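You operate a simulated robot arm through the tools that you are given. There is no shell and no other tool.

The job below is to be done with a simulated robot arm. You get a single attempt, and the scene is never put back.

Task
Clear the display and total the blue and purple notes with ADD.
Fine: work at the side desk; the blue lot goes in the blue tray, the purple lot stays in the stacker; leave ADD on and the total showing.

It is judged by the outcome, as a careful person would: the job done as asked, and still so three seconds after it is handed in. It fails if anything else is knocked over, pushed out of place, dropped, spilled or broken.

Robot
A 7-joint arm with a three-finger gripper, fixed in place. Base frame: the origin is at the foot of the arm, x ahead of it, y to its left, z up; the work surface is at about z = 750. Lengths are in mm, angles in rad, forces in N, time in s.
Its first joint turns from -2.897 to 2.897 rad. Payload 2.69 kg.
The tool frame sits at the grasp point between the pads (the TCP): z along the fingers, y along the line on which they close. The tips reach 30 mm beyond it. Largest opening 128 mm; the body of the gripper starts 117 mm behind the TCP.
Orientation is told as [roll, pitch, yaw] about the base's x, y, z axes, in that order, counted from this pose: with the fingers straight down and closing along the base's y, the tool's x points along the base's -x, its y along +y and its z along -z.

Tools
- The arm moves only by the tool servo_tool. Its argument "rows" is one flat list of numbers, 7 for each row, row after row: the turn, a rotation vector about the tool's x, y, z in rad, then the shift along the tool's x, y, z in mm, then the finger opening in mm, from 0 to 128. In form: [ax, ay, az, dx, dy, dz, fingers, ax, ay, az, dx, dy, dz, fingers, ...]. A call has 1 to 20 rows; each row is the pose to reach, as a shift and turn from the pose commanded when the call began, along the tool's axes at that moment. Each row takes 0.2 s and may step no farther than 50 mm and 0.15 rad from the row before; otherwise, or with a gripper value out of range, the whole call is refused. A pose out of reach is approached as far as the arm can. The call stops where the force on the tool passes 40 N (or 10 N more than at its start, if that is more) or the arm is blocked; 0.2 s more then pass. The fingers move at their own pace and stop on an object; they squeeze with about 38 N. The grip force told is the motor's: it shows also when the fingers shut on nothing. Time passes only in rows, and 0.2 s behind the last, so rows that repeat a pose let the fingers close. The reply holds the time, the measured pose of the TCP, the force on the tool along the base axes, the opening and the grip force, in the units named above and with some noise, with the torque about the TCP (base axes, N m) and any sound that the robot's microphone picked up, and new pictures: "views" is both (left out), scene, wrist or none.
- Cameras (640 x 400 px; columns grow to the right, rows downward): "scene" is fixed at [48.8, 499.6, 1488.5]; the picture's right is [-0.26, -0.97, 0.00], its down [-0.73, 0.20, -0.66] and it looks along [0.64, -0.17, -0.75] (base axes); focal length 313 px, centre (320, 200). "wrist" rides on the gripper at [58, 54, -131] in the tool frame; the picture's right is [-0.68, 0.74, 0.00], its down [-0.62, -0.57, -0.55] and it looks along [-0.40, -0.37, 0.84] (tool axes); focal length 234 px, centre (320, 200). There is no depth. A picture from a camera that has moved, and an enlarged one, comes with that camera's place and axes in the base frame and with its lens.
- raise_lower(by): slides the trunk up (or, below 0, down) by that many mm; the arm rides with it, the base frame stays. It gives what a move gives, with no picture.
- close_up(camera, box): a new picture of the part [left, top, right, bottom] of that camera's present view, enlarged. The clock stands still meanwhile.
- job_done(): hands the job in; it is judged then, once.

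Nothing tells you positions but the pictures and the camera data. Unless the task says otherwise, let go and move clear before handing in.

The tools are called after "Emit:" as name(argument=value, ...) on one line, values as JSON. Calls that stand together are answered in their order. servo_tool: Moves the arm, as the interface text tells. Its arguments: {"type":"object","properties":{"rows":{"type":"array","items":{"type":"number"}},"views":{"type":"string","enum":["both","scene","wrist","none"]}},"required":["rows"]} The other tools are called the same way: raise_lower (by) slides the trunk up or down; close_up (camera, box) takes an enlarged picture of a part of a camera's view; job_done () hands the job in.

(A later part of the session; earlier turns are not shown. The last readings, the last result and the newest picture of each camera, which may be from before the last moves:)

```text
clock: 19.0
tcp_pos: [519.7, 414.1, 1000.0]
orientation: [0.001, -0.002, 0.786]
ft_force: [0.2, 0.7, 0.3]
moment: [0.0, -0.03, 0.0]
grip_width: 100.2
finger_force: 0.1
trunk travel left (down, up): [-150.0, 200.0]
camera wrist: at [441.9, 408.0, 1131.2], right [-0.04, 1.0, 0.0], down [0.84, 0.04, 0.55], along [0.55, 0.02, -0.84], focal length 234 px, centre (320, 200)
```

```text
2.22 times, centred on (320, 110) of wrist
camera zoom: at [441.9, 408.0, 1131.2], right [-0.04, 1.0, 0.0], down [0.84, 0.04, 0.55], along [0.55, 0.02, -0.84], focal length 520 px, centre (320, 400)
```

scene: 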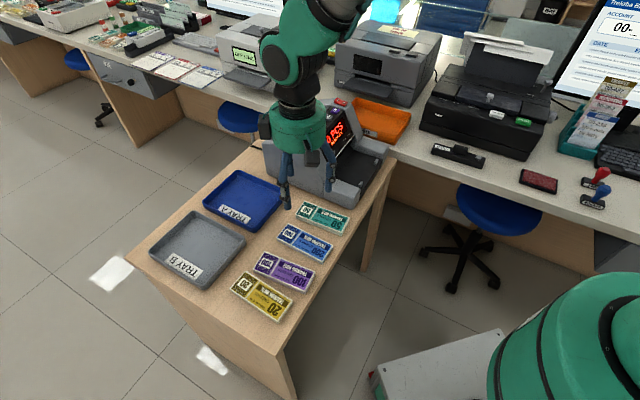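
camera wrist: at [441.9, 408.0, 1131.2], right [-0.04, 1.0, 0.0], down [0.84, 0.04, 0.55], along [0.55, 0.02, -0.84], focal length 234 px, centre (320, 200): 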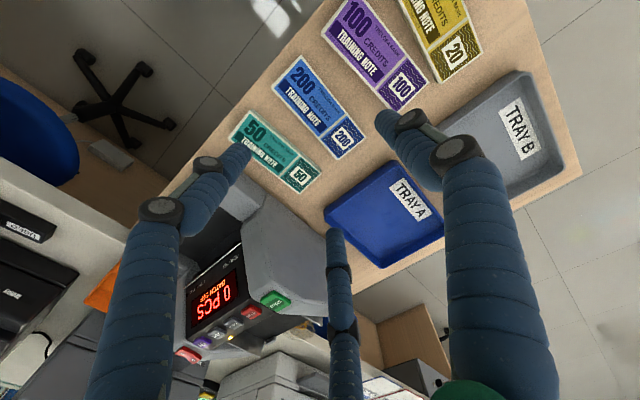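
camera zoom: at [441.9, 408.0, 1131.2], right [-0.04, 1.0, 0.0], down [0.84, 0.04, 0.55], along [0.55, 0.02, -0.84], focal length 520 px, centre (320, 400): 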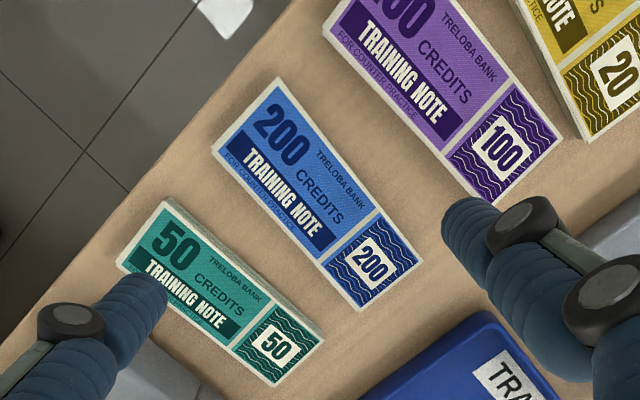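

Blue bundle's centre is about (522.5, 414), aligned with the tool. I'll descend to just above it with an 84 mm opening, stopping short to check the fingers straddle it without touching neighbours.

Emit:
servo_tool(rows=[0, 0, 0, -1, -1, 40, 84, 0, 0, 0, -2, -2, 80, 84, 0, 0, 0, -2, -2, 120, 84, 0, 0, 0, -2, -2, 155, 84, 0, 0, 0, -2, -2, 185, 84, 0, 0, 0, -2, -2, 192, 84, 0, 0, 0, -2, -2, 192, 84], views="both")

Emit:
close_up(camera="wrist", box=[200, 60, 440, 260])

Emit:
close_up(camera="scene", box=[240, 180, 360, 290])

```text
clock: 20.6
tcp_pos: [527.0, 414.0, 807.9]
orientation: [0.0, 0.0, 0.785]
ft_force: [-0.3, -0.3, 0.3]
moment: [-0.01, 0.01, -0.01]
grip_width: 83.9
finger_force: 0.1
trunk travel left (down, up): [-150.0, 200.0]
camera wrist: at [448.7, 408.7, 939.9], right [-0.04, 1.0, 0.0], down [0.84, 0.04, 0.55], along [0.55, 0.02, -0.84], focal length 234 px, centre (320, 200)
```

scene: 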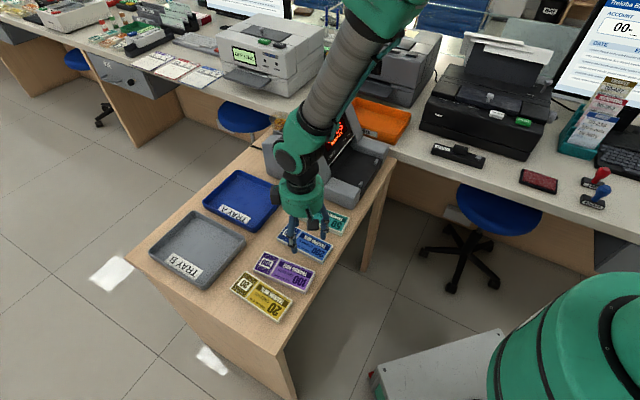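
wrist: 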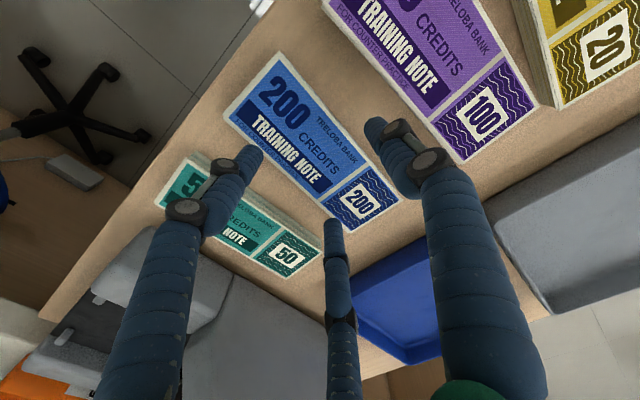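

```text
2.00 times, centred on (320, 160) of wrist
camera zoom: at [448.7, 408.7, 939.9], right [-0.04, 1.0, 0.0], down [0.84, 0.04, 0.55], along [0.55, 0.02, -0.84], focal length 468 px, centre (320, 280)
```

zoom: 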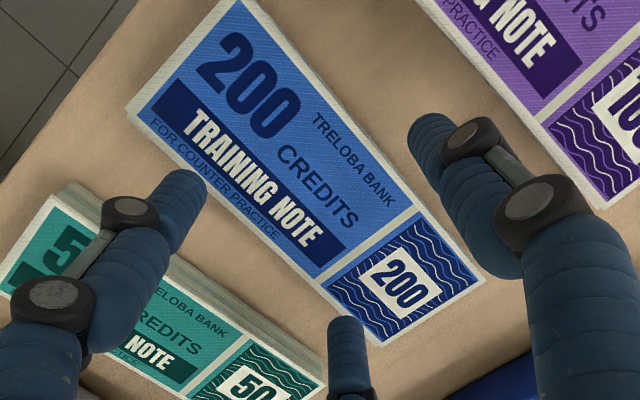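

```text
3.64 times, centred on (300, 235) of scene
camera zoom: at [48.8, 499.6, 1488.5], right [-0.26, -0.97, 0.0], down [-0.73, 0.2, -0.66], along [0.64, -0.17, -0.75], focal length 1140 px, centre (393, 73)
```

zoom: 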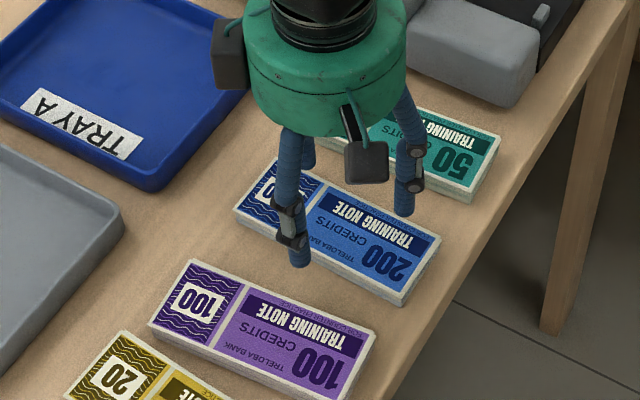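

The tool is centred on the blue bundle. Now I descend in small steps, watching for any contact force.

Emit:
servo_tool(rows=[0, 0, 0, 0, 0, 6, 84, 0, 0, 0, 0, 0, 10, 84, 0, 0, 0, 0, 0, 13, 84, 0, 0, 0, 0, 0, 16, 84, 0, 0, 0, 0, 0, 19, 84], views="wrist")

Emit:
close_up(camera="wrist", box=[200, 60, 440, 260])

Emit:
close_up(camera="scene", box=[240, 180, 360, 290])

```text
clock: 21.8
tcp_pos: [526.9, 414.8, 791.4]
orientation: [-0.001, -0.005, 0.785]
ft_force: [-4.6, 0.6, 27.4]
moment: [-0.99, 0.11, -0.17]
grip_width: 93.2
finger_force: 6.4
trunk travel left (down, up): [-150.0, 200.0]
camera wrist: at [446.7, 408.1, 922.3], right [-0.04, 1.0, 0.0], down [0.83, 0.03, 0.55], along [0.55, 0.03, -0.83], focal length 234 px, centre (320, 200)
```

wrist: 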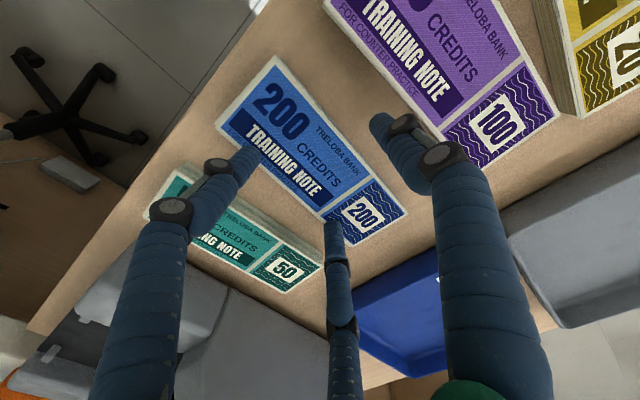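

```text
2.00 times, centred on (320, 160) of wrist
camera zoom: at [446.7, 408.1, 922.3], right [-0.04, 1.0, 0.0], down [0.83, 0.03, 0.55], along [0.55, 0.03, -0.83], focal length 468 px, centre (320, 280)
```

zoom: 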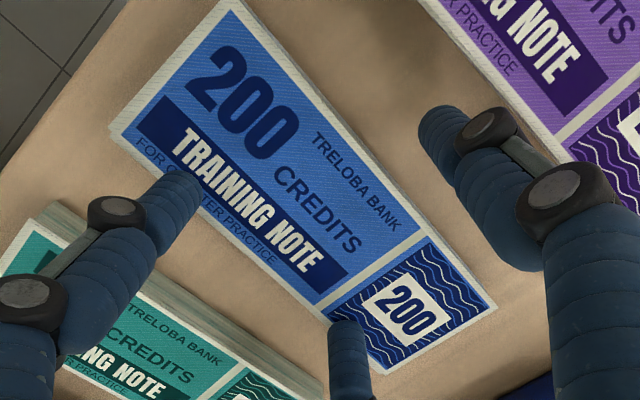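

```text
3.64 times, centred on (300, 235) of scene
camera zoom: at [48.8, 499.6, 1488.5], right [-0.26, -0.97, 0.0], down [-0.73, 0.2, -0.66], along [0.64, -0.17, -0.75], focal length 1140 px, centre (393, 73)
```

zoom: 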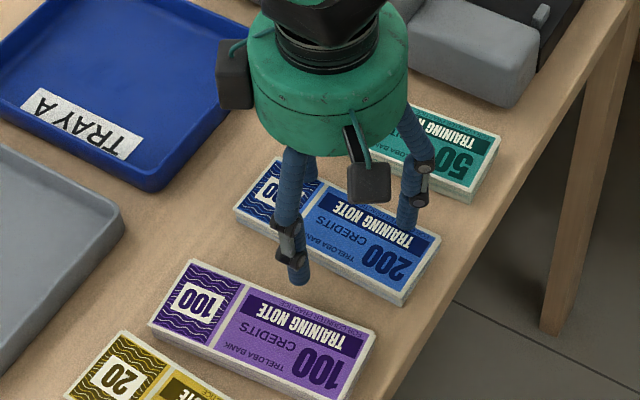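

That contact (27 N) shows the hand really does have three fingers: one at +y and two at −y, at 120°. The two came down on the bundle's edge. I'll rise, open to 110 mm, and shift sideways so the bundle sits in the middle of the true three-finger gap.

Emit:
servo_tool(rows=[0, 0, 0, 0, 0, -10, 84, 0, 0, 0, 0, 0, -30, 84, 0, 0, 0, 2, -8, -35, 110, 0, 0, 0, 2, -15, -35, 110, 0, 0, 0, 2, -15, -35, 110], views="both")

Emit:
close_up(camera="wrist", box=[180, 40, 460, 260])

Emit:
close_up(camera="scene", box=[240, 180, 360, 290])

```text
clock: 23.0
tcp_pos: [536.0, 400.7, 825.1]
orientation: [0.001, -0.002, 0.785]
ft_force: [0.0, -1.5, -0.6]
moment: [0.03, 0.02, 0.02]
grip_width: 110.3
finger_force: 0.1
trunk travel left (down, up): [-150.0, 200.0]
camera wrist: at [457.3, 395.5, 955.8], right [-0.04, 1.0, 0.0], down [0.84, 0.04, 0.55], along [0.55, 0.02, -0.84], focal length 234 px, centre (320, 200)
```

scene: 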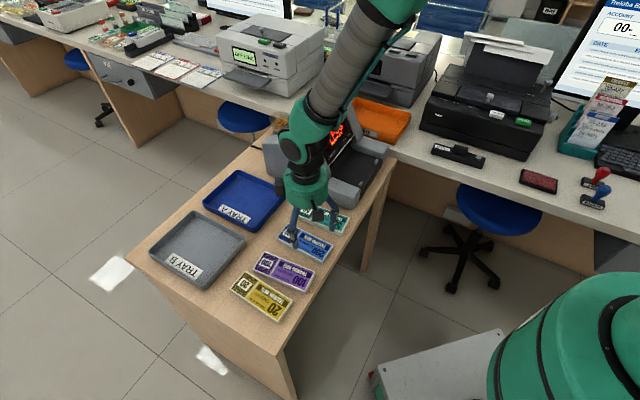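
wrist: 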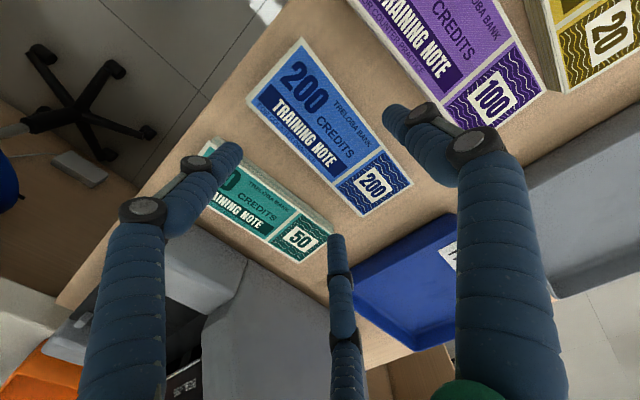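

```text
1.82 times, centred on (320, 150) of wrist
camera zoom: at [457.3, 395.5, 955.8], right [-0.04, 1.0, 0.0], down [0.84, 0.04, 0.55], along [0.55, 0.02, -0.84], focal length 426 px, centre (320, 291)
```

zoom: 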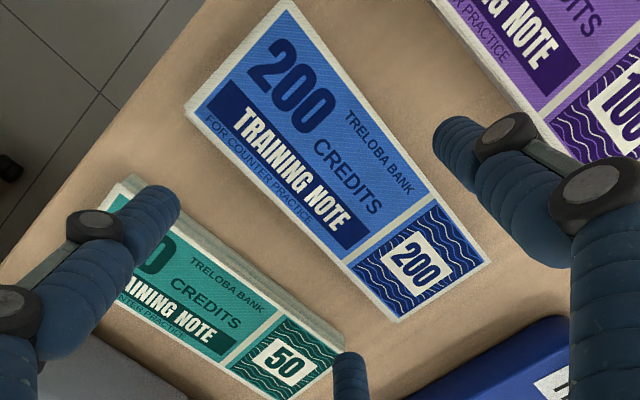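

```text
3.64 times, centred on (300, 235) of scene
camera zoom: at [48.8, 499.6, 1488.5], right [-0.26, -0.97, 0.0], down [-0.73, 0.2, -0.66], along [0.64, -0.17, -0.75], focal length 1140 px, centre (393, 73)
```

zoom: 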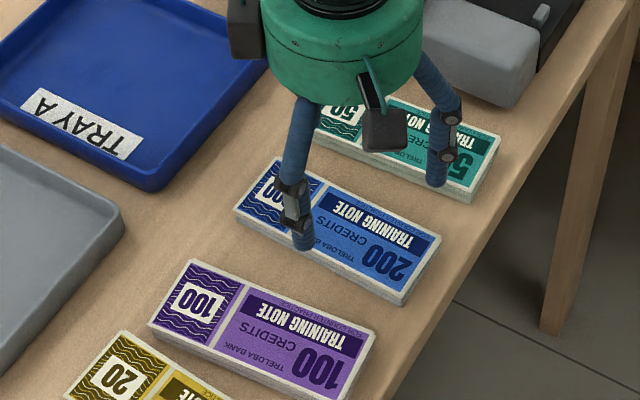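

Bundle is now centred in the finger gap (offset +16 mm along tool y), and all three fingertips are over bare desk. Descending carefully.

Emit:
servo_tool(rows=[0, 0, 0, 0, 1, 10, 110, 0, 0, 0, 0, 1, 20, 110, 0, 0, 0, 0, 1, 28, 110, 0, 0, 0, 0, 1, 34, 110, 0, 0, 0, 0, 1, 38, 110, 0, 0, 0, 0, 1, 40, 110], views="wrist")

Emit:
close_up(camera="scene", box=[240, 180, 360, 290])

```text
clock: 24.4
tcp_pos: [534.2, 400.8, 782.0]
orientation: [0.0, 0.0, 0.785]
ft_force: [-0.4, 0.1, -0.3]
moment: [0.02, 0.01, -0.02]
grip_width: 109.9
finger_force: 0.0
trunk travel left (down, up): [-150.0, 200.0]
camera wrist: at [456.1, 395.2, 914.1], right [-0.04, 1.0, 0.0], down [0.84, 0.04, 0.55], along [0.55, 0.02, -0.84], focal length 234 px, centre (320, 200)
```

wrist: 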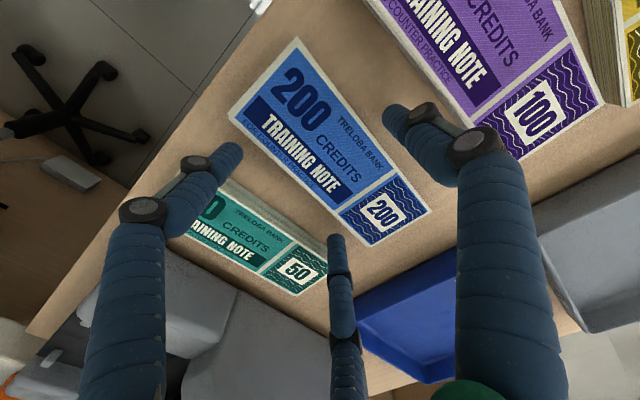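

```text
3.64 times, centred on (300, 235) of scene
camera zoom: at [48.8, 499.6, 1488.5], right [-0.26, -0.97, 0.0], down [-0.73, 0.2, -0.66], along [0.64, -0.17, -0.75], focal length 1140 px, centre (393, 73)
```

zoom: 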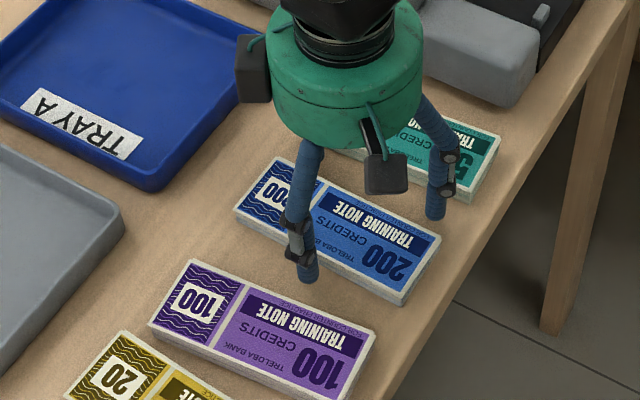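

All three fingers are down around the bundle with no contact. Closing on it.

Emit:
servo_tool(rows=[0, 0, 0, 0, 0, 0, 95, 0, 0, 0, 0, 0, 0, 85, 0, 0, 0, 0, 0, 0, 75, 0, 0, 0, 0, 0, 0, 65, 0, 0, 0, 0, 0, 0, 65], views="wrist")

Emit:
close_up(camera="wrist", box=[180, 20, 460, 260])

Emit:
close_up(camera="scene", box=[240, 180, 360, 290])

```text
clock: 25.6
tcp_pos: [534.4, 400.8, 783.0]
orientation: [-0.002, 0.002, 0.786]
ft_force: [-1.3, 1.5, 4.5]
moment: [0.05, 0.16, -0.01]
grip_width: 83.2
finger_force: 38.1
trunk travel left (down, up): [-150.0, 200.0]
camera wrist: at [456.1, 395.3, 914.4], right [-0.04, 1.0, 0.0], down [0.84, 0.04, 0.55], along [0.55, 0.02, -0.84], focal length 234 px, centre (320, 200)
```

wrist: 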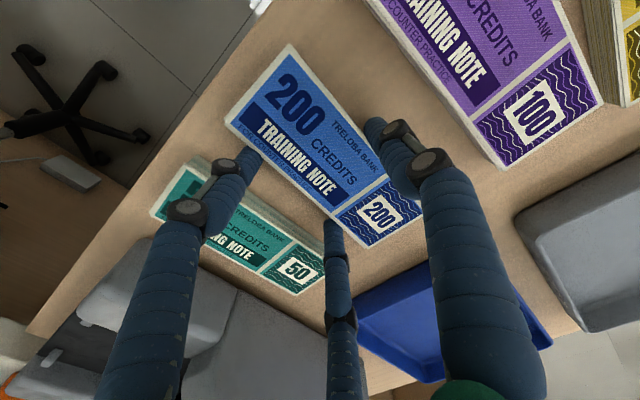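

```text
1.67 times, centred on (320, 140) of wrist
camera zoom: at [456.1, 395.3, 914.4], right [-0.04, 1.0, 0.0], down [0.84, 0.04, 0.55], along [0.55, 0.02, -0.84], focal length 390 px, centre (320, 300)
```

zoom: 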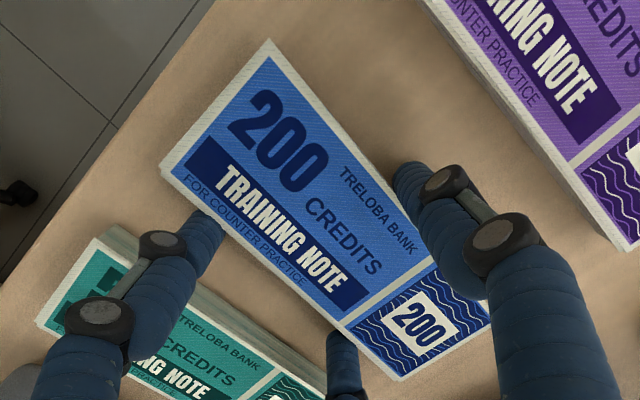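

```text
3.64 times, centred on (300, 235) of scene
camera zoom: at [48.8, 499.6, 1488.5], right [-0.26, -0.97, 0.0], down [-0.73, 0.2, -0.66], along [0.64, -0.17, -0.75], focal length 1140 px, centre (393, 73)
```

zoom: 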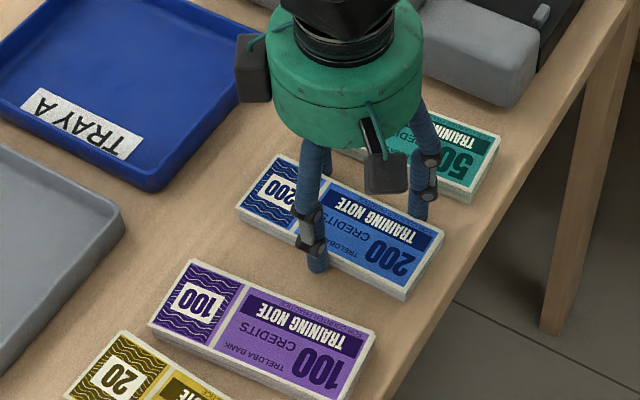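

Gripped at 83 mm, just as the three-finger geometry predicts. Lifting gently and checking the hold.

Emit:
servo_tool(rows=[0, 0, 0, 0, 0, -5, 65, 0, 0, 0, 0, 0, -15, 65, 0, 0, 0, 0, 0, -30, 65, 0, 0, 0, 0, 0, -50, 65, 0, 0, 0, 0, 0, -50, 65], views="both")

Emit:
close_up(camera="wrist", box=[180, 20, 460, 260])

Emit:
close_up(camera="scene", box=[240, 170, 360, 280])

```text
clock: 26.8
tcp_pos: [533.4, 400.8, 833.0]
orientation: [-0.001, 0.001, 0.786]
ft_force: [-0.2, -0.1, -0.7]
moment: [-0.01, -0.03, 0.01]
grip_width: 83.0
finger_force: 37.9
trunk travel left (down, up): [-150.0, 200.0]
camera wrist: at [455.0, 395.4, 964.5], right [-0.04, 1.0, 0.0], down [0.84, 0.04, 0.55], along [0.55, 0.02, -0.84], focal length 234 px, centre (320, 200)
```

scene: 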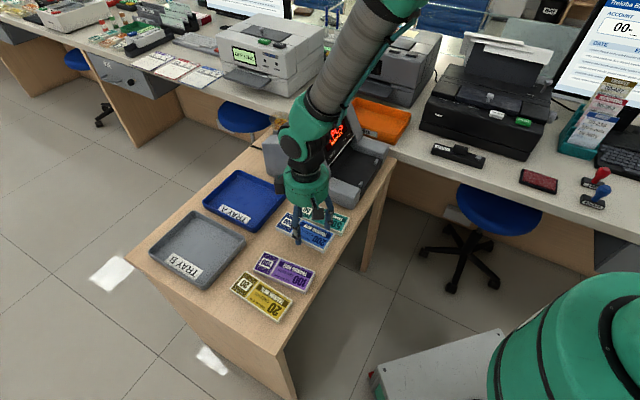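
wrist: 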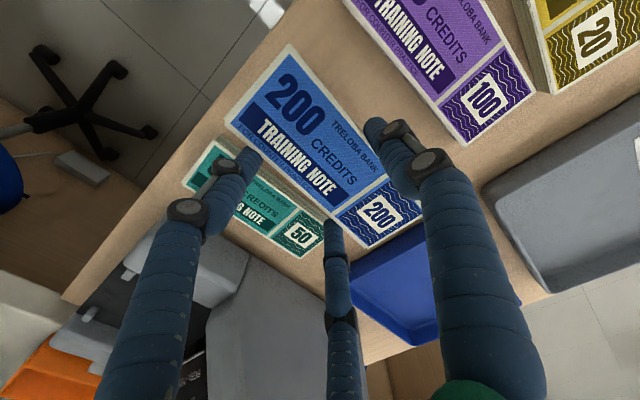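

```text
1.67 times, centred on (320, 140) of wrist
camera zoom: at [455.0, 395.4, 964.5], right [-0.04, 1.0, 0.0], down [0.84, 0.04, 0.55], along [0.55, 0.02, -0.84], focal length 390 px, centre (320, 300)
```

zoom: 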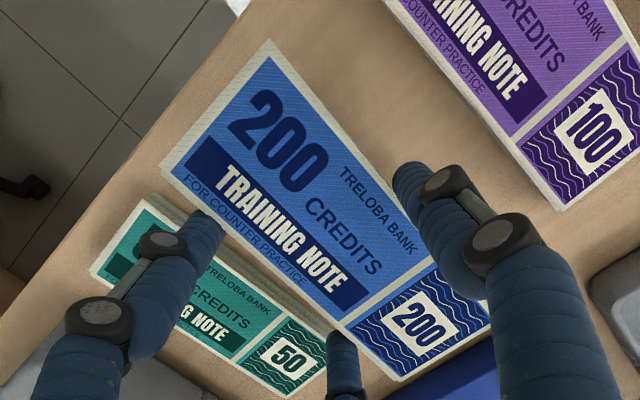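

```text
3.64 times, centred on (300, 225) of scene
camera zoom: at [48.8, 499.6, 1488.5], right [-0.26, -0.97, 0.0], down [-0.73, 0.2, -0.66], along [0.64, -0.17, -0.75], focal length 1140 px, centre (393, 109)
```

zoom: 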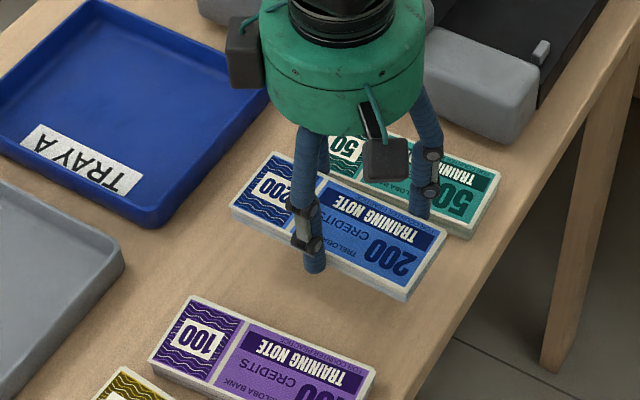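

Held firmly and level; in the tool frame the bundle centre is at about (−3, +12). I'll raise it, carry it over to the hopper and rotate it a quarter turn so its long side lies across the machine.

Emit:
servo_tool(rows=[0, 0, 0, 0, 0, -40, 65, 0, 0, 0, 0, 0, -80, 65, 0, 0, 0, 0, 0, -125, 65, 0, 0, 0, 0, 0, -170, 65, 0, 0, 0.1309, -16.4, -24.3, -177, 65, 0, 0, 0.2618, -32.8, -48.7, -177, 65, 0, 0, 0.3927, -49.2, -73, -177, 65, 0, 0, 0.5236, -65.6, -97.3, -177, 65, 0, 0, 0.6545, -82, -121.6, -177, 65, 0, 0, 0.7854, -98.5, -146, -177, 65], views="both")

```text
clock: 29.0
tcp_pos: [707.2, 368.1, 1009.3]
orientation: [0.001, 0.001, -0.002]
ft_force: [0.7, -0.5, 0.1]
moment: [0.0, 0.03, 0.01]
grip_width: 83.0
finger_force: 38.1
trunk travel left (down, up): [-150.0, 200.0]
camera wrist: at [649.1, 420.6, 1140.6], right [0.68, 0.74, 0.0], down [0.62, -0.57, 0.55], along [0.4, -0.37, -0.84], focal length 234 px, centre (320, 200)
```

scene: 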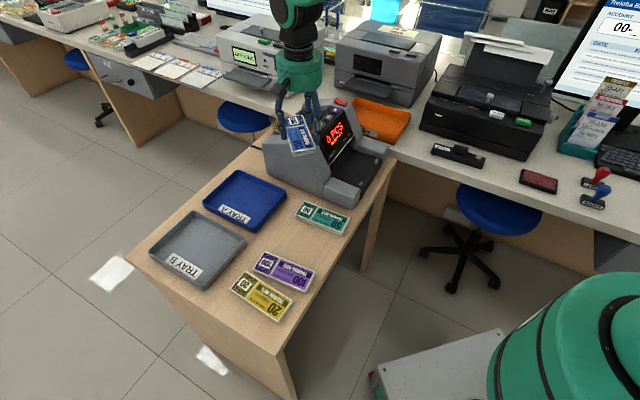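
wrist: 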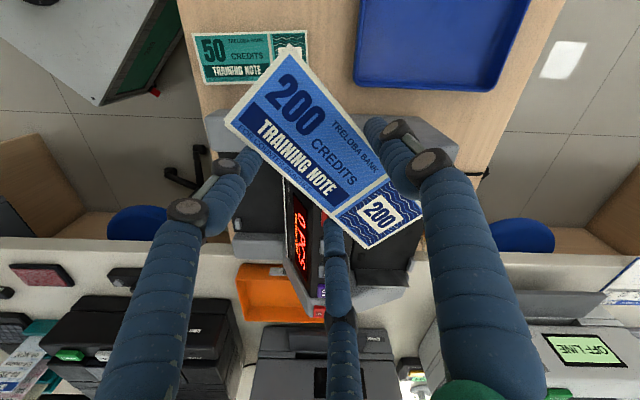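

Still held well, halfway through the turn. Continuing to hover above the hopper.

Emit:
servo_tool(rows=[0, 0, 0.1309, -28.6, -5.7, 0, 65, 0, 0, 0.2618, -57.2, -11.4, 0, 65, 0, 0, 0.3927, -85.8, -17.1, 0, 65, 0, 0, 0.5236, -114.4, -22.8, 0, 65, 0, 0, 0.6545, -143, -28.5, 0, 65, 0, 0, 0.7854, -171.8, -34.3, 0, 65, 0, 0, 0.7854, -171.8, -34.3, 0, 65, 0, 0, 0.7854, -171.8, -34.3, 0, 65], views="both")

Emit:
close_up(camera="wrist", box=[200, 40, 440, 220])

Emit:
close_up(camera="scene", box=[250, 40, 370, 150])

```text
clock: 30.8
tcp_pos: [881.0, 334.1, 1011.4]
orientation: [0.0, -0.001, -0.785]
ft_force: [0.7, 0.2, -0.4]
moment: [-0.01, -0.03, 0.0]
grip_width: 83.3
finger_force: 38.1
trunk travel left (down, up): [-150.0, 200.0]
camera wrist: at [878.3, 411.8, 1142.5], right [1.0, 0.04, 0.0], down [0.04, -0.84, 0.55], along [0.02, -0.55, -0.84], focal length 234 px, centre (320, 200)
```

scene: 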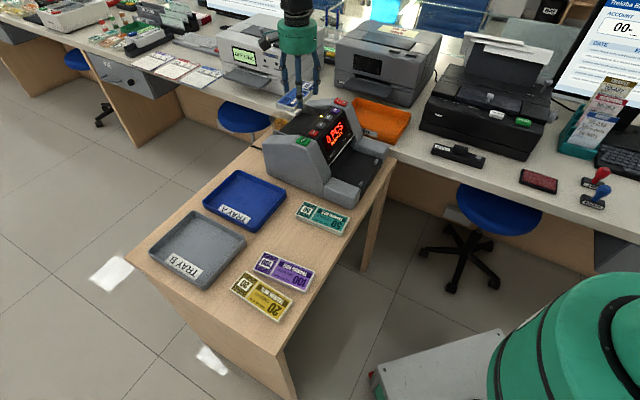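
wrist: 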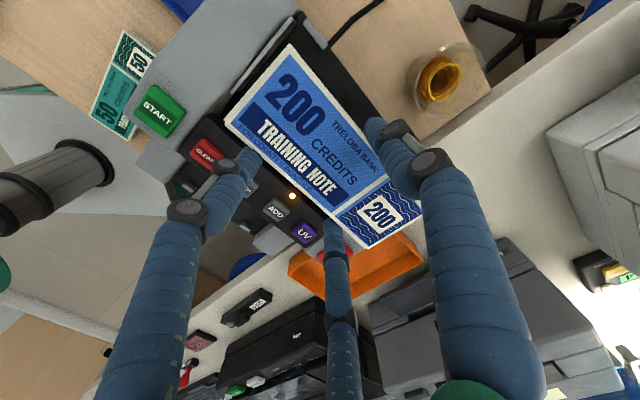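

```text
2.22 times, centred on (320, 130) of wrist
camera zoom: at [878.3, 411.8, 1142.5], right [1.0, 0.04, 0.0], down [0.04, -0.84, 0.55], along [0.02, -0.55, -0.84], focal length 520 px, centre (320, 356)
```

zoom: 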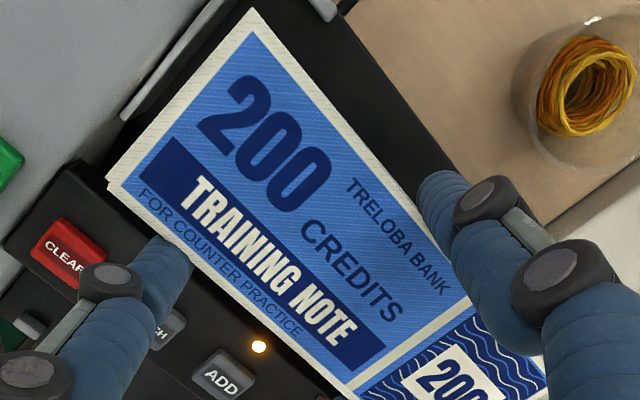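

```text
3.64 times, centred on (310, 95) of scene
camera zoom: at [48.8, 499.6, 1488.5], right [-0.26, -0.97, 0.0], down [-0.73, 0.2, -0.66], along [0.64, -0.17, -0.75], focal length 1140 px, centre (356, 582)
```

zoom: 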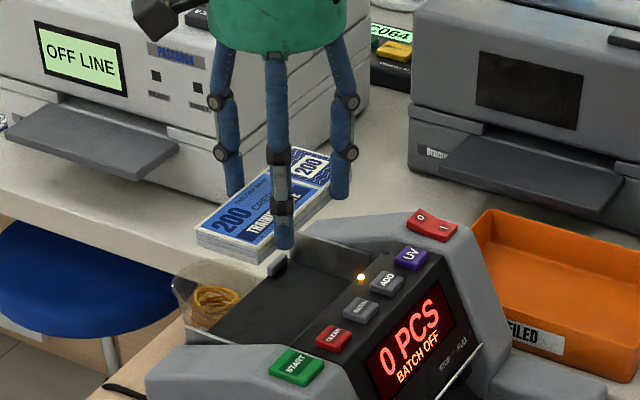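

The bundle hovers with its centre at w≈389.7, f≈871.6, which is centred between the guides with about 10 mm either side. Lowering it to just above the guides and checking.

Emit:
servo_tool(rows=[0, 0, 0, 1, -1, 25, 65, 0, 0, 0, 1, -1, 45, 65, 0, 0, 0, 1, -1, 60, 65, 0, 0, 0, 1, -1, 70, 65, 0, 0, 0, 1, -1, 70, 65], views="wrist")

Emit:
close_up(camera="wrist", box=[200, 20, 440, 250])

Emit:
close_up(camera="scene", box=[250, 60, 370, 150])

```text
clock: 32.0
tcp_pos: [878.1, 332.8, 940.4]
orientation: [0.001, 0.001, -0.786]
ft_force: [0.1, 0.1, -0.2]
moment: [-0.02, 0.0, 0.0]
grip_width: 83.2
finger_force: 37.2
trunk travel left (down, up): [-150.0, 200.0]
camera wrist: at [875.6, 410.4, 1070.8], right [1.0, 0.04, 0.0], down [0.04, -0.84, 0.55], along [0.02, -0.55, -0.84], focal length 234 px, centre (320, 200)
```

wrist: 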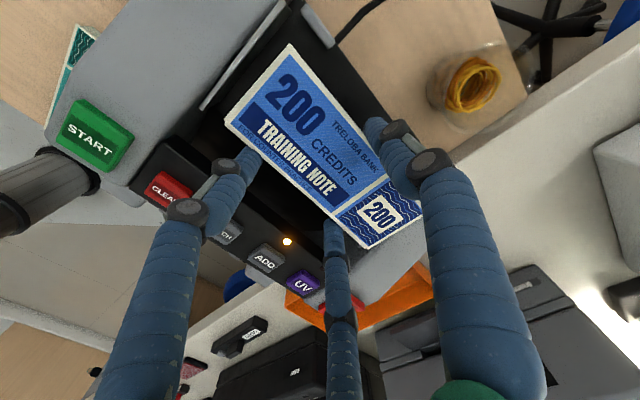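

```text
1.74 times, centred on (320, 135) of wrist
camera zoom: at [875.6, 410.4, 1070.8], right [1.0, 0.04, 0.0], down [0.04, -0.84, 0.55], along [0.02, -0.55, -0.84], focal length 407 px, centre (320, 313)
```

zoom: 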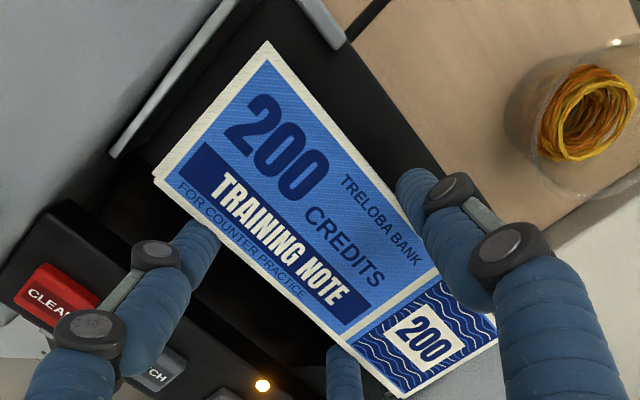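

```text
4.44 times, centred on (310, 105) of scene
camera zoom: at [48.8, 499.6, 1488.5], right [-0.26, -0.97, 0.0], down [-0.73, 0.2, -0.66], along [0.64, -0.17, -0.75], focal length 1393 px, centre (364, 622)
```

zoom: 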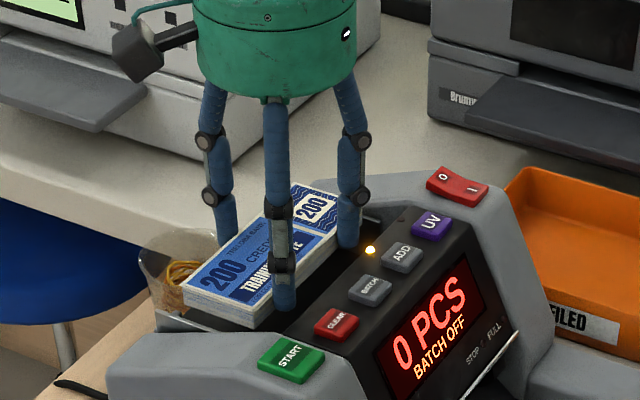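

Clearances look right: about 13 mm at the START-side guide and 10 mm at the other. Lowering onto the hopper plate in small steps.

Emit:
servo_tool(rows=[0, 0, 0, 0, 0, 10, 65, 0, 0, 0, 0, 0, 18, 65, 0, 0, 0, 0, 0, 24, 65, 0, 0, 0, 0, 0, 29, 65, 0, 0, 0, 0, 0, 32, 65, 0, 0, 0, 0, 0, 32, 65], views="wrist")

Emit:
close_up(camera="scene", box=[250, 60, 370, 150])

```text
clock: 33.4
tcp_pos: [878.4, 332.9, 909.3]
orientation: [0.0, 0.001, -0.787]
ft_force: [0.7, 0.6, 2.3]
moment: [0.04, -0.06, -0.03]
grip_width: 83.0
finger_force: 38.3
trunk travel left (down, up): [-150.0, 200.0]
camera wrist: at [875.0, 409.9, 1039.5], right [1.0, 0.04, 0.0], down [0.04, -0.84, 0.55], along [0.02, -0.55, -0.84], focal length 234 px, centre (320, 200)
```

wrist: 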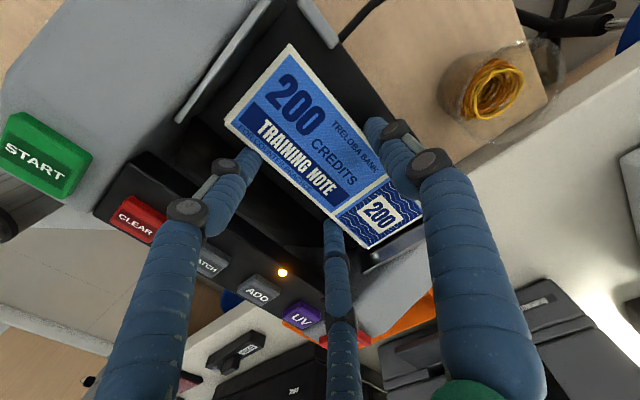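

```text
4.44 times, centred on (310, 105) of scene
camera zoom: at [48.8, 499.6, 1488.5], right [-0.26, -0.97, 0.0], down [-0.73, 0.2, -0.66], along [0.64, -0.17, -0.75], focal length 1393 px, centre (364, 622)
```

zoom: 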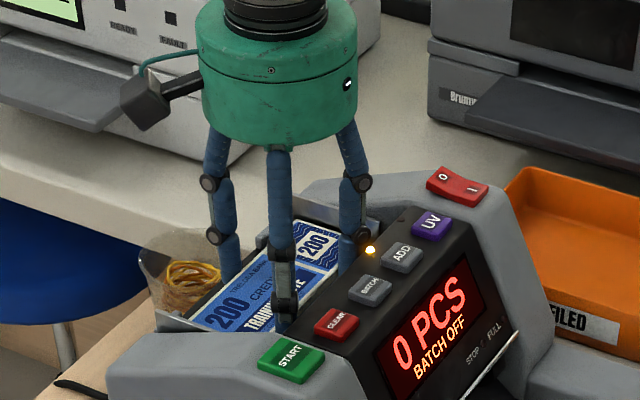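

Emit:
servo_tool(rows=[0, 0, 0, 0, 0, 1, 65, 0, 0, 0, 0, 0, 2, 65, 0, 0, 0, 0, 0, 2, 65], views="none")

```text
clock: 34.2
tcp_pos: [878.8, 332.8, 908.2]
orientation: [0.003, -0.002, -0.785]
ft_force: [3.7, -2.6, 10.2]
moment: [0.08, -0.03, -0.05]
grip_width: 82.9
finger_force: 37.7
trunk travel left (down, up): [-150.0, 200.0]
```

Emit:
close_up(camera="wrist", box=[160, 0, 440, 260])

Emit:
close_up(camera="scene", box=[275, 90, 345, 150])

```text
1.54 times, centred on (300, 130) of wrist
camera zoom: at [874.3, 410.4, 1039.4], right [1.0, 0.04, 0.0], down [0.03, -0.84, 0.55], along [0.03, -0.55, -0.84], focal length 360 px, centre (351, 308)
```

zoom: 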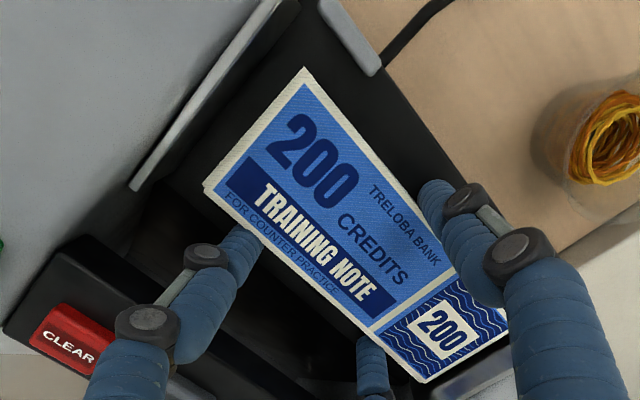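

```text
6.67 times, centred on (310, 120) of scene
camera zoom: at [48.8, 499.6, 1488.5], right [-0.26, -0.97, 0.0], down [-0.73, 0.2, -0.66], along [0.64, -0.17, -0.75], focal length 2090 px, centre (387, 733)
```

zoom: 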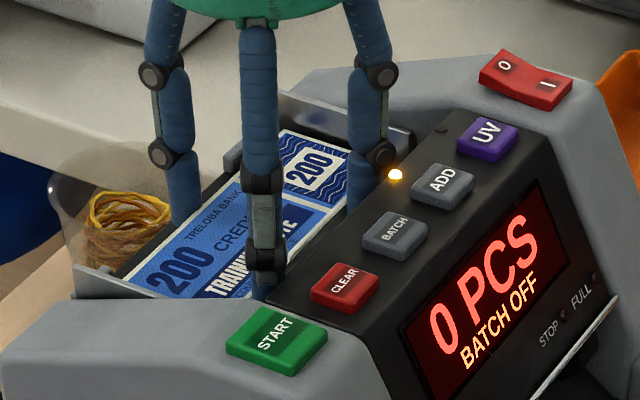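

The bundle is seated on the hopper plate. I'll ease off a millimetre, open just enough to release, then rise straight up.

Emit:
servo_tool(rows=[0, 0, 0, 0, 0, -1, 65, 0, 0, 0, 0, 0, -1, 88, 0, 0, 0, 0, 0, -1, 96, 0, 0, 0, 0, 0, -1, 96], views="wrist")

Emit:
close_up(camera="scene", box=[275, 90, 345, 150])

Emit:
close_up(camera="wrist", box=[160, 0, 440, 260])

```text
clock: 35.2
tcp_pos: [878.4, 333.3, 907.8]
orientation: [-0.002, 0.001, -0.787]
ft_force: [0.4, -0.9, 0.2]
moment: [0.01, -0.03, -0.02]
grip_width: 96.0
finger_force: 0.0
trunk travel left (down, up): [-150.0, 200.0]
camera wrist: at [874.3, 410.3, 1038.6], right [1.0, 0.04, 0.0], down [0.04, -0.84, 0.55], along [0.02, -0.55, -0.84], focal length 234 px, centre (320, 200)
```

wrist: 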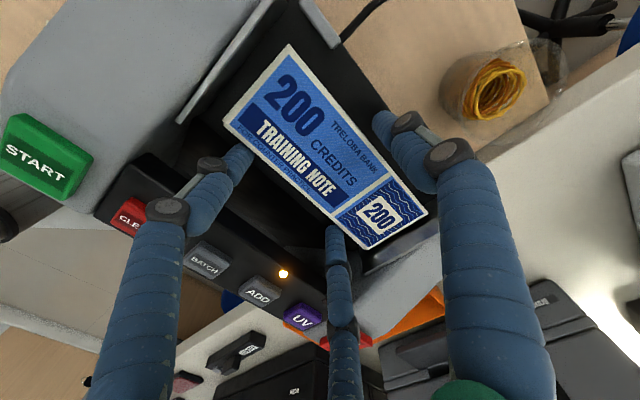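

```text
6.67 times, centred on (310, 120) of scene
camera zoom: at [48.8, 499.6, 1488.5], right [-0.26, -0.97, 0.0], down [-0.73, 0.2, -0.66], along [0.64, -0.17, -0.75], focal length 2090 px, centre (387, 733)
```

zoom: 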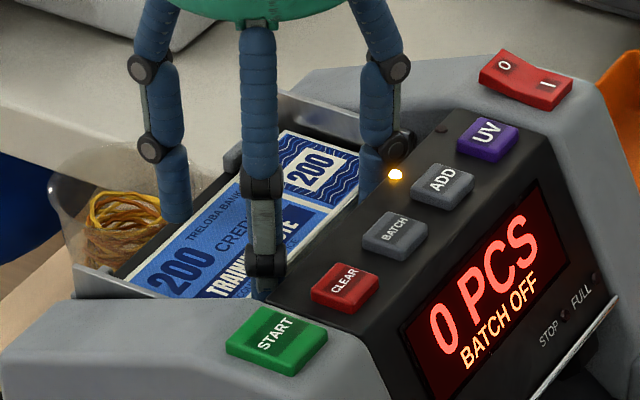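

```text
1.54 times, centred on (300, 130) of wrist
camera zoom: at [874.3, 410.3, 1038.6], right [1.0, 0.04, 0.0], down [0.04, -0.84, 0.55], along [0.02, -0.55, -0.84], focal length 360 px, centre (351, 308)
```

zoom: 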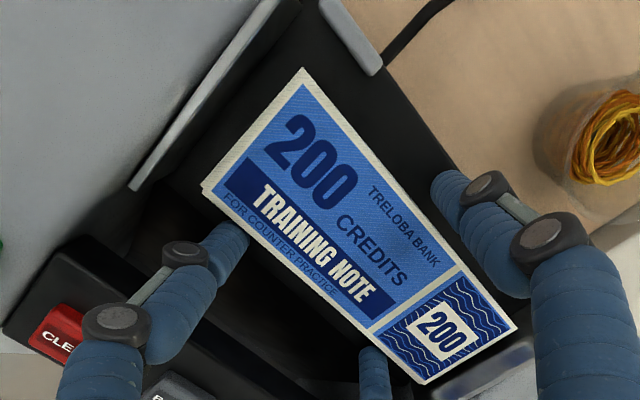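

Released cleanly, with the bundle lying square in the hopper. Rising and moving to hover over START with fingers closed.

Emit:
servo_tool(rows=[0, 0, 0, 0, 0, -20, 96, 0, 0, 0, 0, 0, -50, 96, 0, 0, 0, 0, 0, -90, 96, 0, 0, 0, 30, -20, -95, 60, 0, 0, 0, 60, -40, -95, 30, 0, 0, 0, 90, -60, -95, 0, 0, 0, 0, 115, -79, -95, 0, 0, 0, 0, 115, -79, -95, 0, 0, 0, 0, 115, -79, -95, 0], views="both")

Emit:
close_up(camera="wrist", box=[240, 100, 400, 240])

Emit:
close_up(camera="scene", box=[255, 70, 375, 160])

```text
clock: 37.2
tcp_pos: [739.4, 361.6, 1004.1]
orientation: [-0.003, -0.001, -0.786]
ft_force: [0.1, -0.4, 0.5]
moment: [-0.03, 0.01, -0.01]
grip_width: 2.2
finger_force: 31.4
trunk travel left (down, up): [-150.0, 200.0]
camera wrist: at [736.9, 438.6, 1133.7], right [1.0, 0.04, 0.0], down [0.04, -0.84, 0.55], along [0.02, -0.55, -0.84], focal length 234 px, centre (320, 200)
```

scene: 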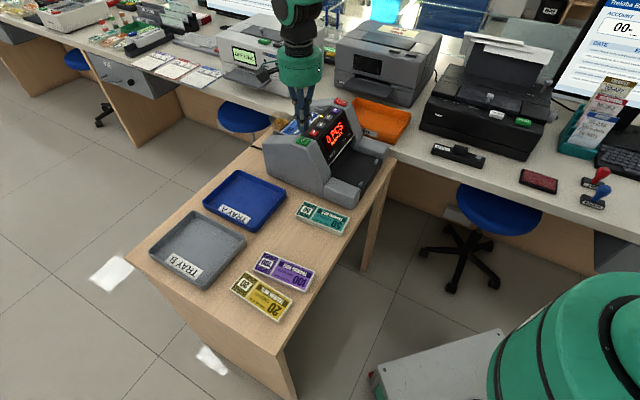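
wrist: 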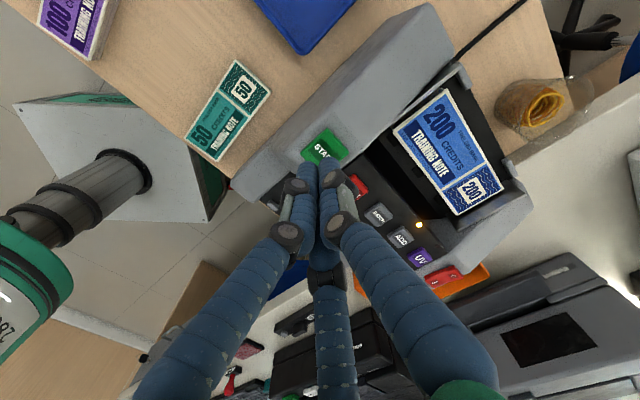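

```text
2.86 times, centred on (320, 170) of wrist
camera zoom: at [736.9, 438.6, 1133.7], right [1.0, 0.04, 0.0], down [0.04, -0.84, 0.55], along [0.02, -0.55, -0.84], focal length 669 px, centre (320, 286)
```

zoom: 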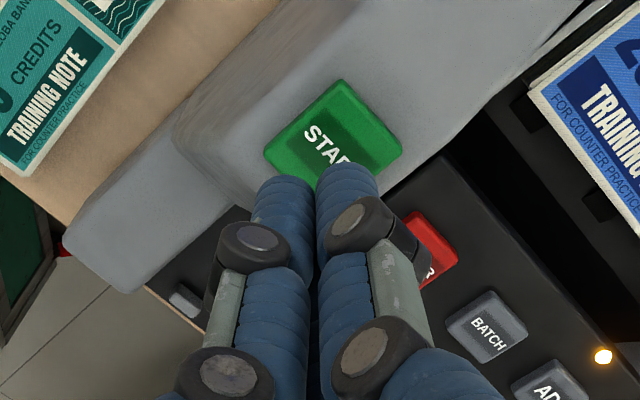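

```text
4.44 times, centred on (315, 115) of scene
camera zoom: at [48.8, 499.6, 1488.5], right [-0.26, -0.97, 0.0], down [-0.73, 0.2, -0.66], along [0.64, -0.17, -0.75], focal length 1393 px, centre (342, 578)
```

zoom: 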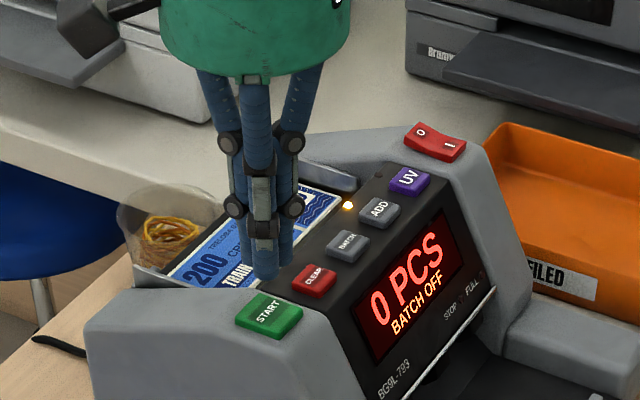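

START's centre is about 4 mm further along; correcting that and pressing.

Emit:
servo_tool(rows=[0, 0, 0, -4, 1, 20, 0, 0, 0, 0, -4, 2, 32, 0, 0, 0, 0, -4, 2, 37, 0, 0, 0, 0, -4, 2, 40, 0, 0, 0, 0, -4, 2, 43, 0], views="scene")

Emit:
close_up(camera="scene", box=[255, 70, 375, 160])

```text
clock: 38.4
tcp_pos: [744.4, 357.1, 960.5]
orientation: [0.002, 0.0, -0.786]
ft_force: [-1.0, -1.0, 5.6]
moment: [0.01, 0.06, 0.03]
grip_width: 5.9
finger_force: 31.8
trunk travel left (down, up): [-150.0, 200.0]
heard: click
```

scene: 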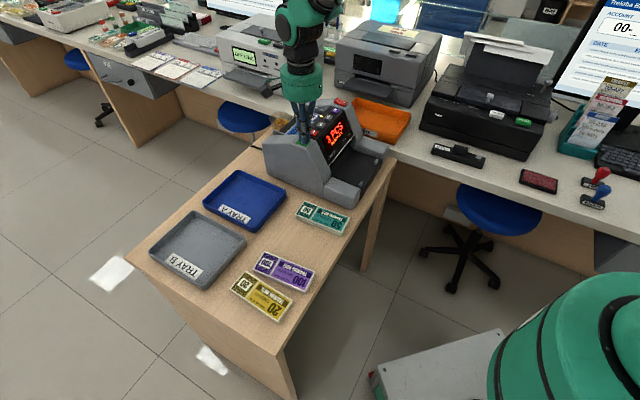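

```text
4.44 times, centred on (315, 115) of scene
camera zoom: at [48.8, 499.6, 1488.5], right [-0.26, -0.97, 0.0], down [-0.73, 0.2, -0.66], along [0.64, -0.17, -0.75], focal length 1393 px, centre (342, 578)
```

zoom: 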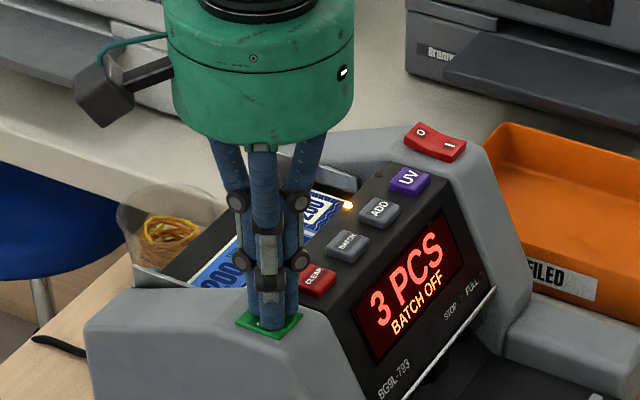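

It's counting: 3 PCS so far. I'll lift off START and watch the count run.

Emit:
servo_tool(rows=[0, 0, 0, 0, 0, -20, 0, 0, 0, 0, 0, 0, -50, 0, 0, 0, 0, 0, 0, -80, 0, 0, 0, 0, 0, 0, -80, 0, 0, 0, 0, 0, 0, -80, 0, 0, 0, 0, 0, 0, -80, 0, 0, 0, 0, 0, 0, -80, 0], views="wrist")

Emit:
close_up(camera="scene", box=[255, 80, 395, 200])

```text
clock: 40.0
tcp_pos: [744.3, 358.5, 1038.9]
orientation: [0.0, 0.0, -0.785]
ft_force: [-0.4, -0.1, 0.1]
moment: [-0.03, -0.01, -0.02]
grip_width: 1.9
finger_force: 31.3
trunk travel left (down, up): [-150.0, 200.0]
camera wrist: at [741.1, 435.2, 1170.0], right [1.0, 0.04, 0.0], down [0.04, -0.84, 0.55], along [0.02, -0.55, -0.84], focal length 234 px, centre (320, 200)
```

wrist: 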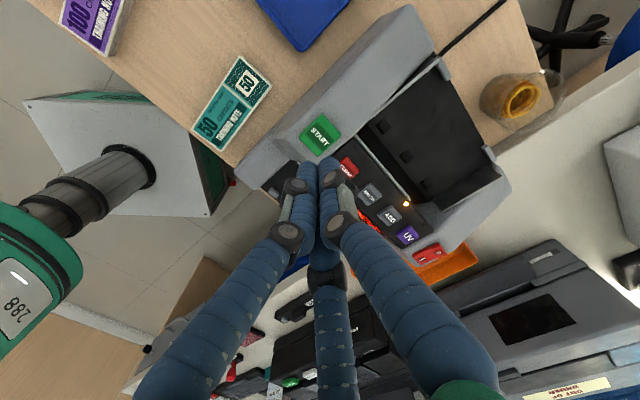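

```text
3.33 times, centred on (325, 140) of scene
camera zoom: at [48.8, 499.6, 1488.5], right [-0.26, -0.97, 0.0], down [-0.73, 0.2, -0.66], along [0.64, -0.17, -0.75], focal length 1045 px, centre (303, 400)
```

zoom: 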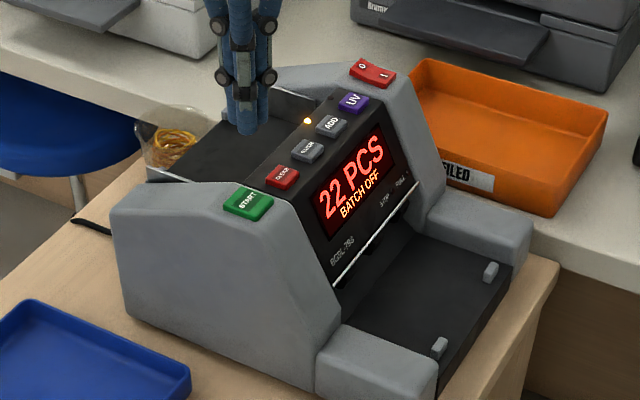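

Emit:
servo_tool(rows=[0, 0, 0, 0, 0, 0, 0, 0, 0, 0, 0, 0, 0, 0, 0, 0, 0, 0, 0, 0, 0, 0, 0, 0, 0, 0, 0, 0, 0, 0, 0, 0, 0, 0, 0], views="none")

Emit:
close_up(camera="scene", box=[255, 80, 395, 200])

```text
clock: 41.2
tcp_pos: [744.6, 356.9, 1039.5]
orientation: [0.001, -0.001, -0.785]
ft_force: [0.2, -0.6, 0.0]
moment: [0.05, 0.02, -0.02]
grip_width: 1.9
finger_force: 31.2
trunk travel left (down, up): [-150.0, 200.0]
```

```text
3.33 times, centred on (325, 140) of scene
camera zoom: at [48.8, 499.6, 1488.5], right [-0.26, -0.97, 0.0], down [-0.73, 0.2, -0.66], along [0.64, -0.17, -0.75], focal length 1045 px, centre (303, 400)
```

zoom: 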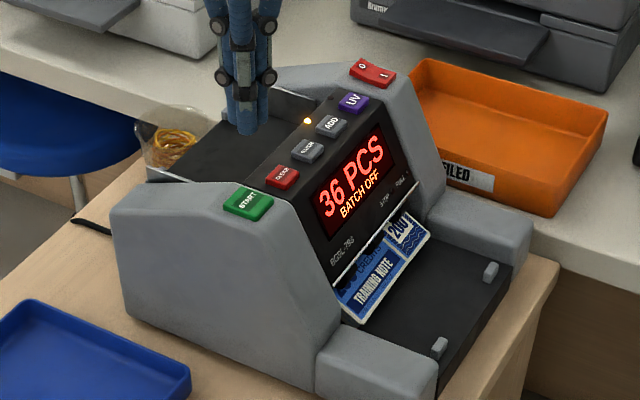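

36 PCS, and the blue bundle is dropping into the stacker. I'll wait for it to settle.

Emit:
servo_tool(rows=[0, 0, 0, 0, 0, 0, 0, 0, 0, 0, 0, 0, 0, 0, 0, 0, 0, 0, 0, 0, 0, 0, 0, 0, 0, 0, 0, 0], views="none")

Emit:
close_up(camera="scene", box=[300, 100, 400, 200])

Emit:
close_up(camera="wrist", box=[200, 80, 440, 260])

```text
clock: 42.2
tcp_pos: [745.2, 358.1, 1038.9]
orientation: [0.001, -0.001, -0.784]
ft_force: [-0.2, -0.1, -0.3]
moment: [0.0, -0.01, -0.02]
grip_width: 2.1
finger_force: 31.0
trunk travel left (down, up): [-150.0, 200.0]
```

```text
4.00 times, centred on (350, 150) of scene
camera zoom: at [48.8, 499.6, 1488.5], right [-0.26, -0.97, 0.0], down [-0.73, 0.2, -0.66], along [0.64, -0.17, -0.75], focal length 1254 px, centre (200, 400)
```

zoom: 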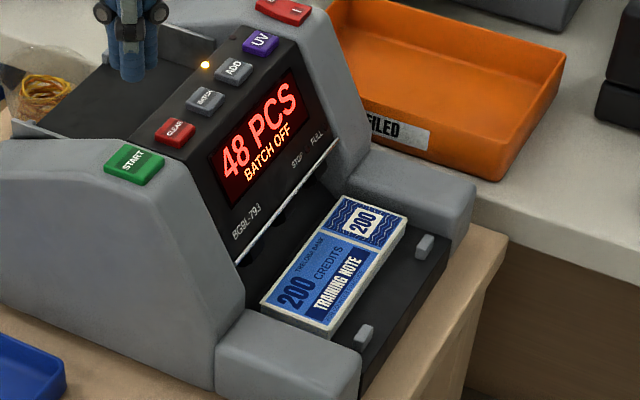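

```text
2.22 times, centred on (320, 170) of wrist
camera zoom: at [741.2, 435.2, 1169.9], right [1.0, 0.04, 0.0], down [0.04, -0.84, 0.55], along [0.02, -0.55, -0.84], focal length 520 px, centre (320, 267)
```

zoom: 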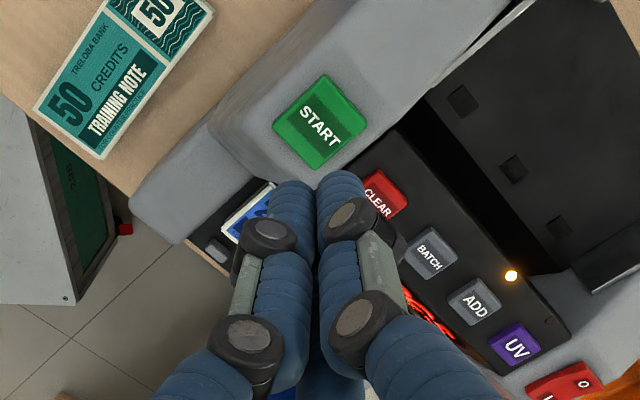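

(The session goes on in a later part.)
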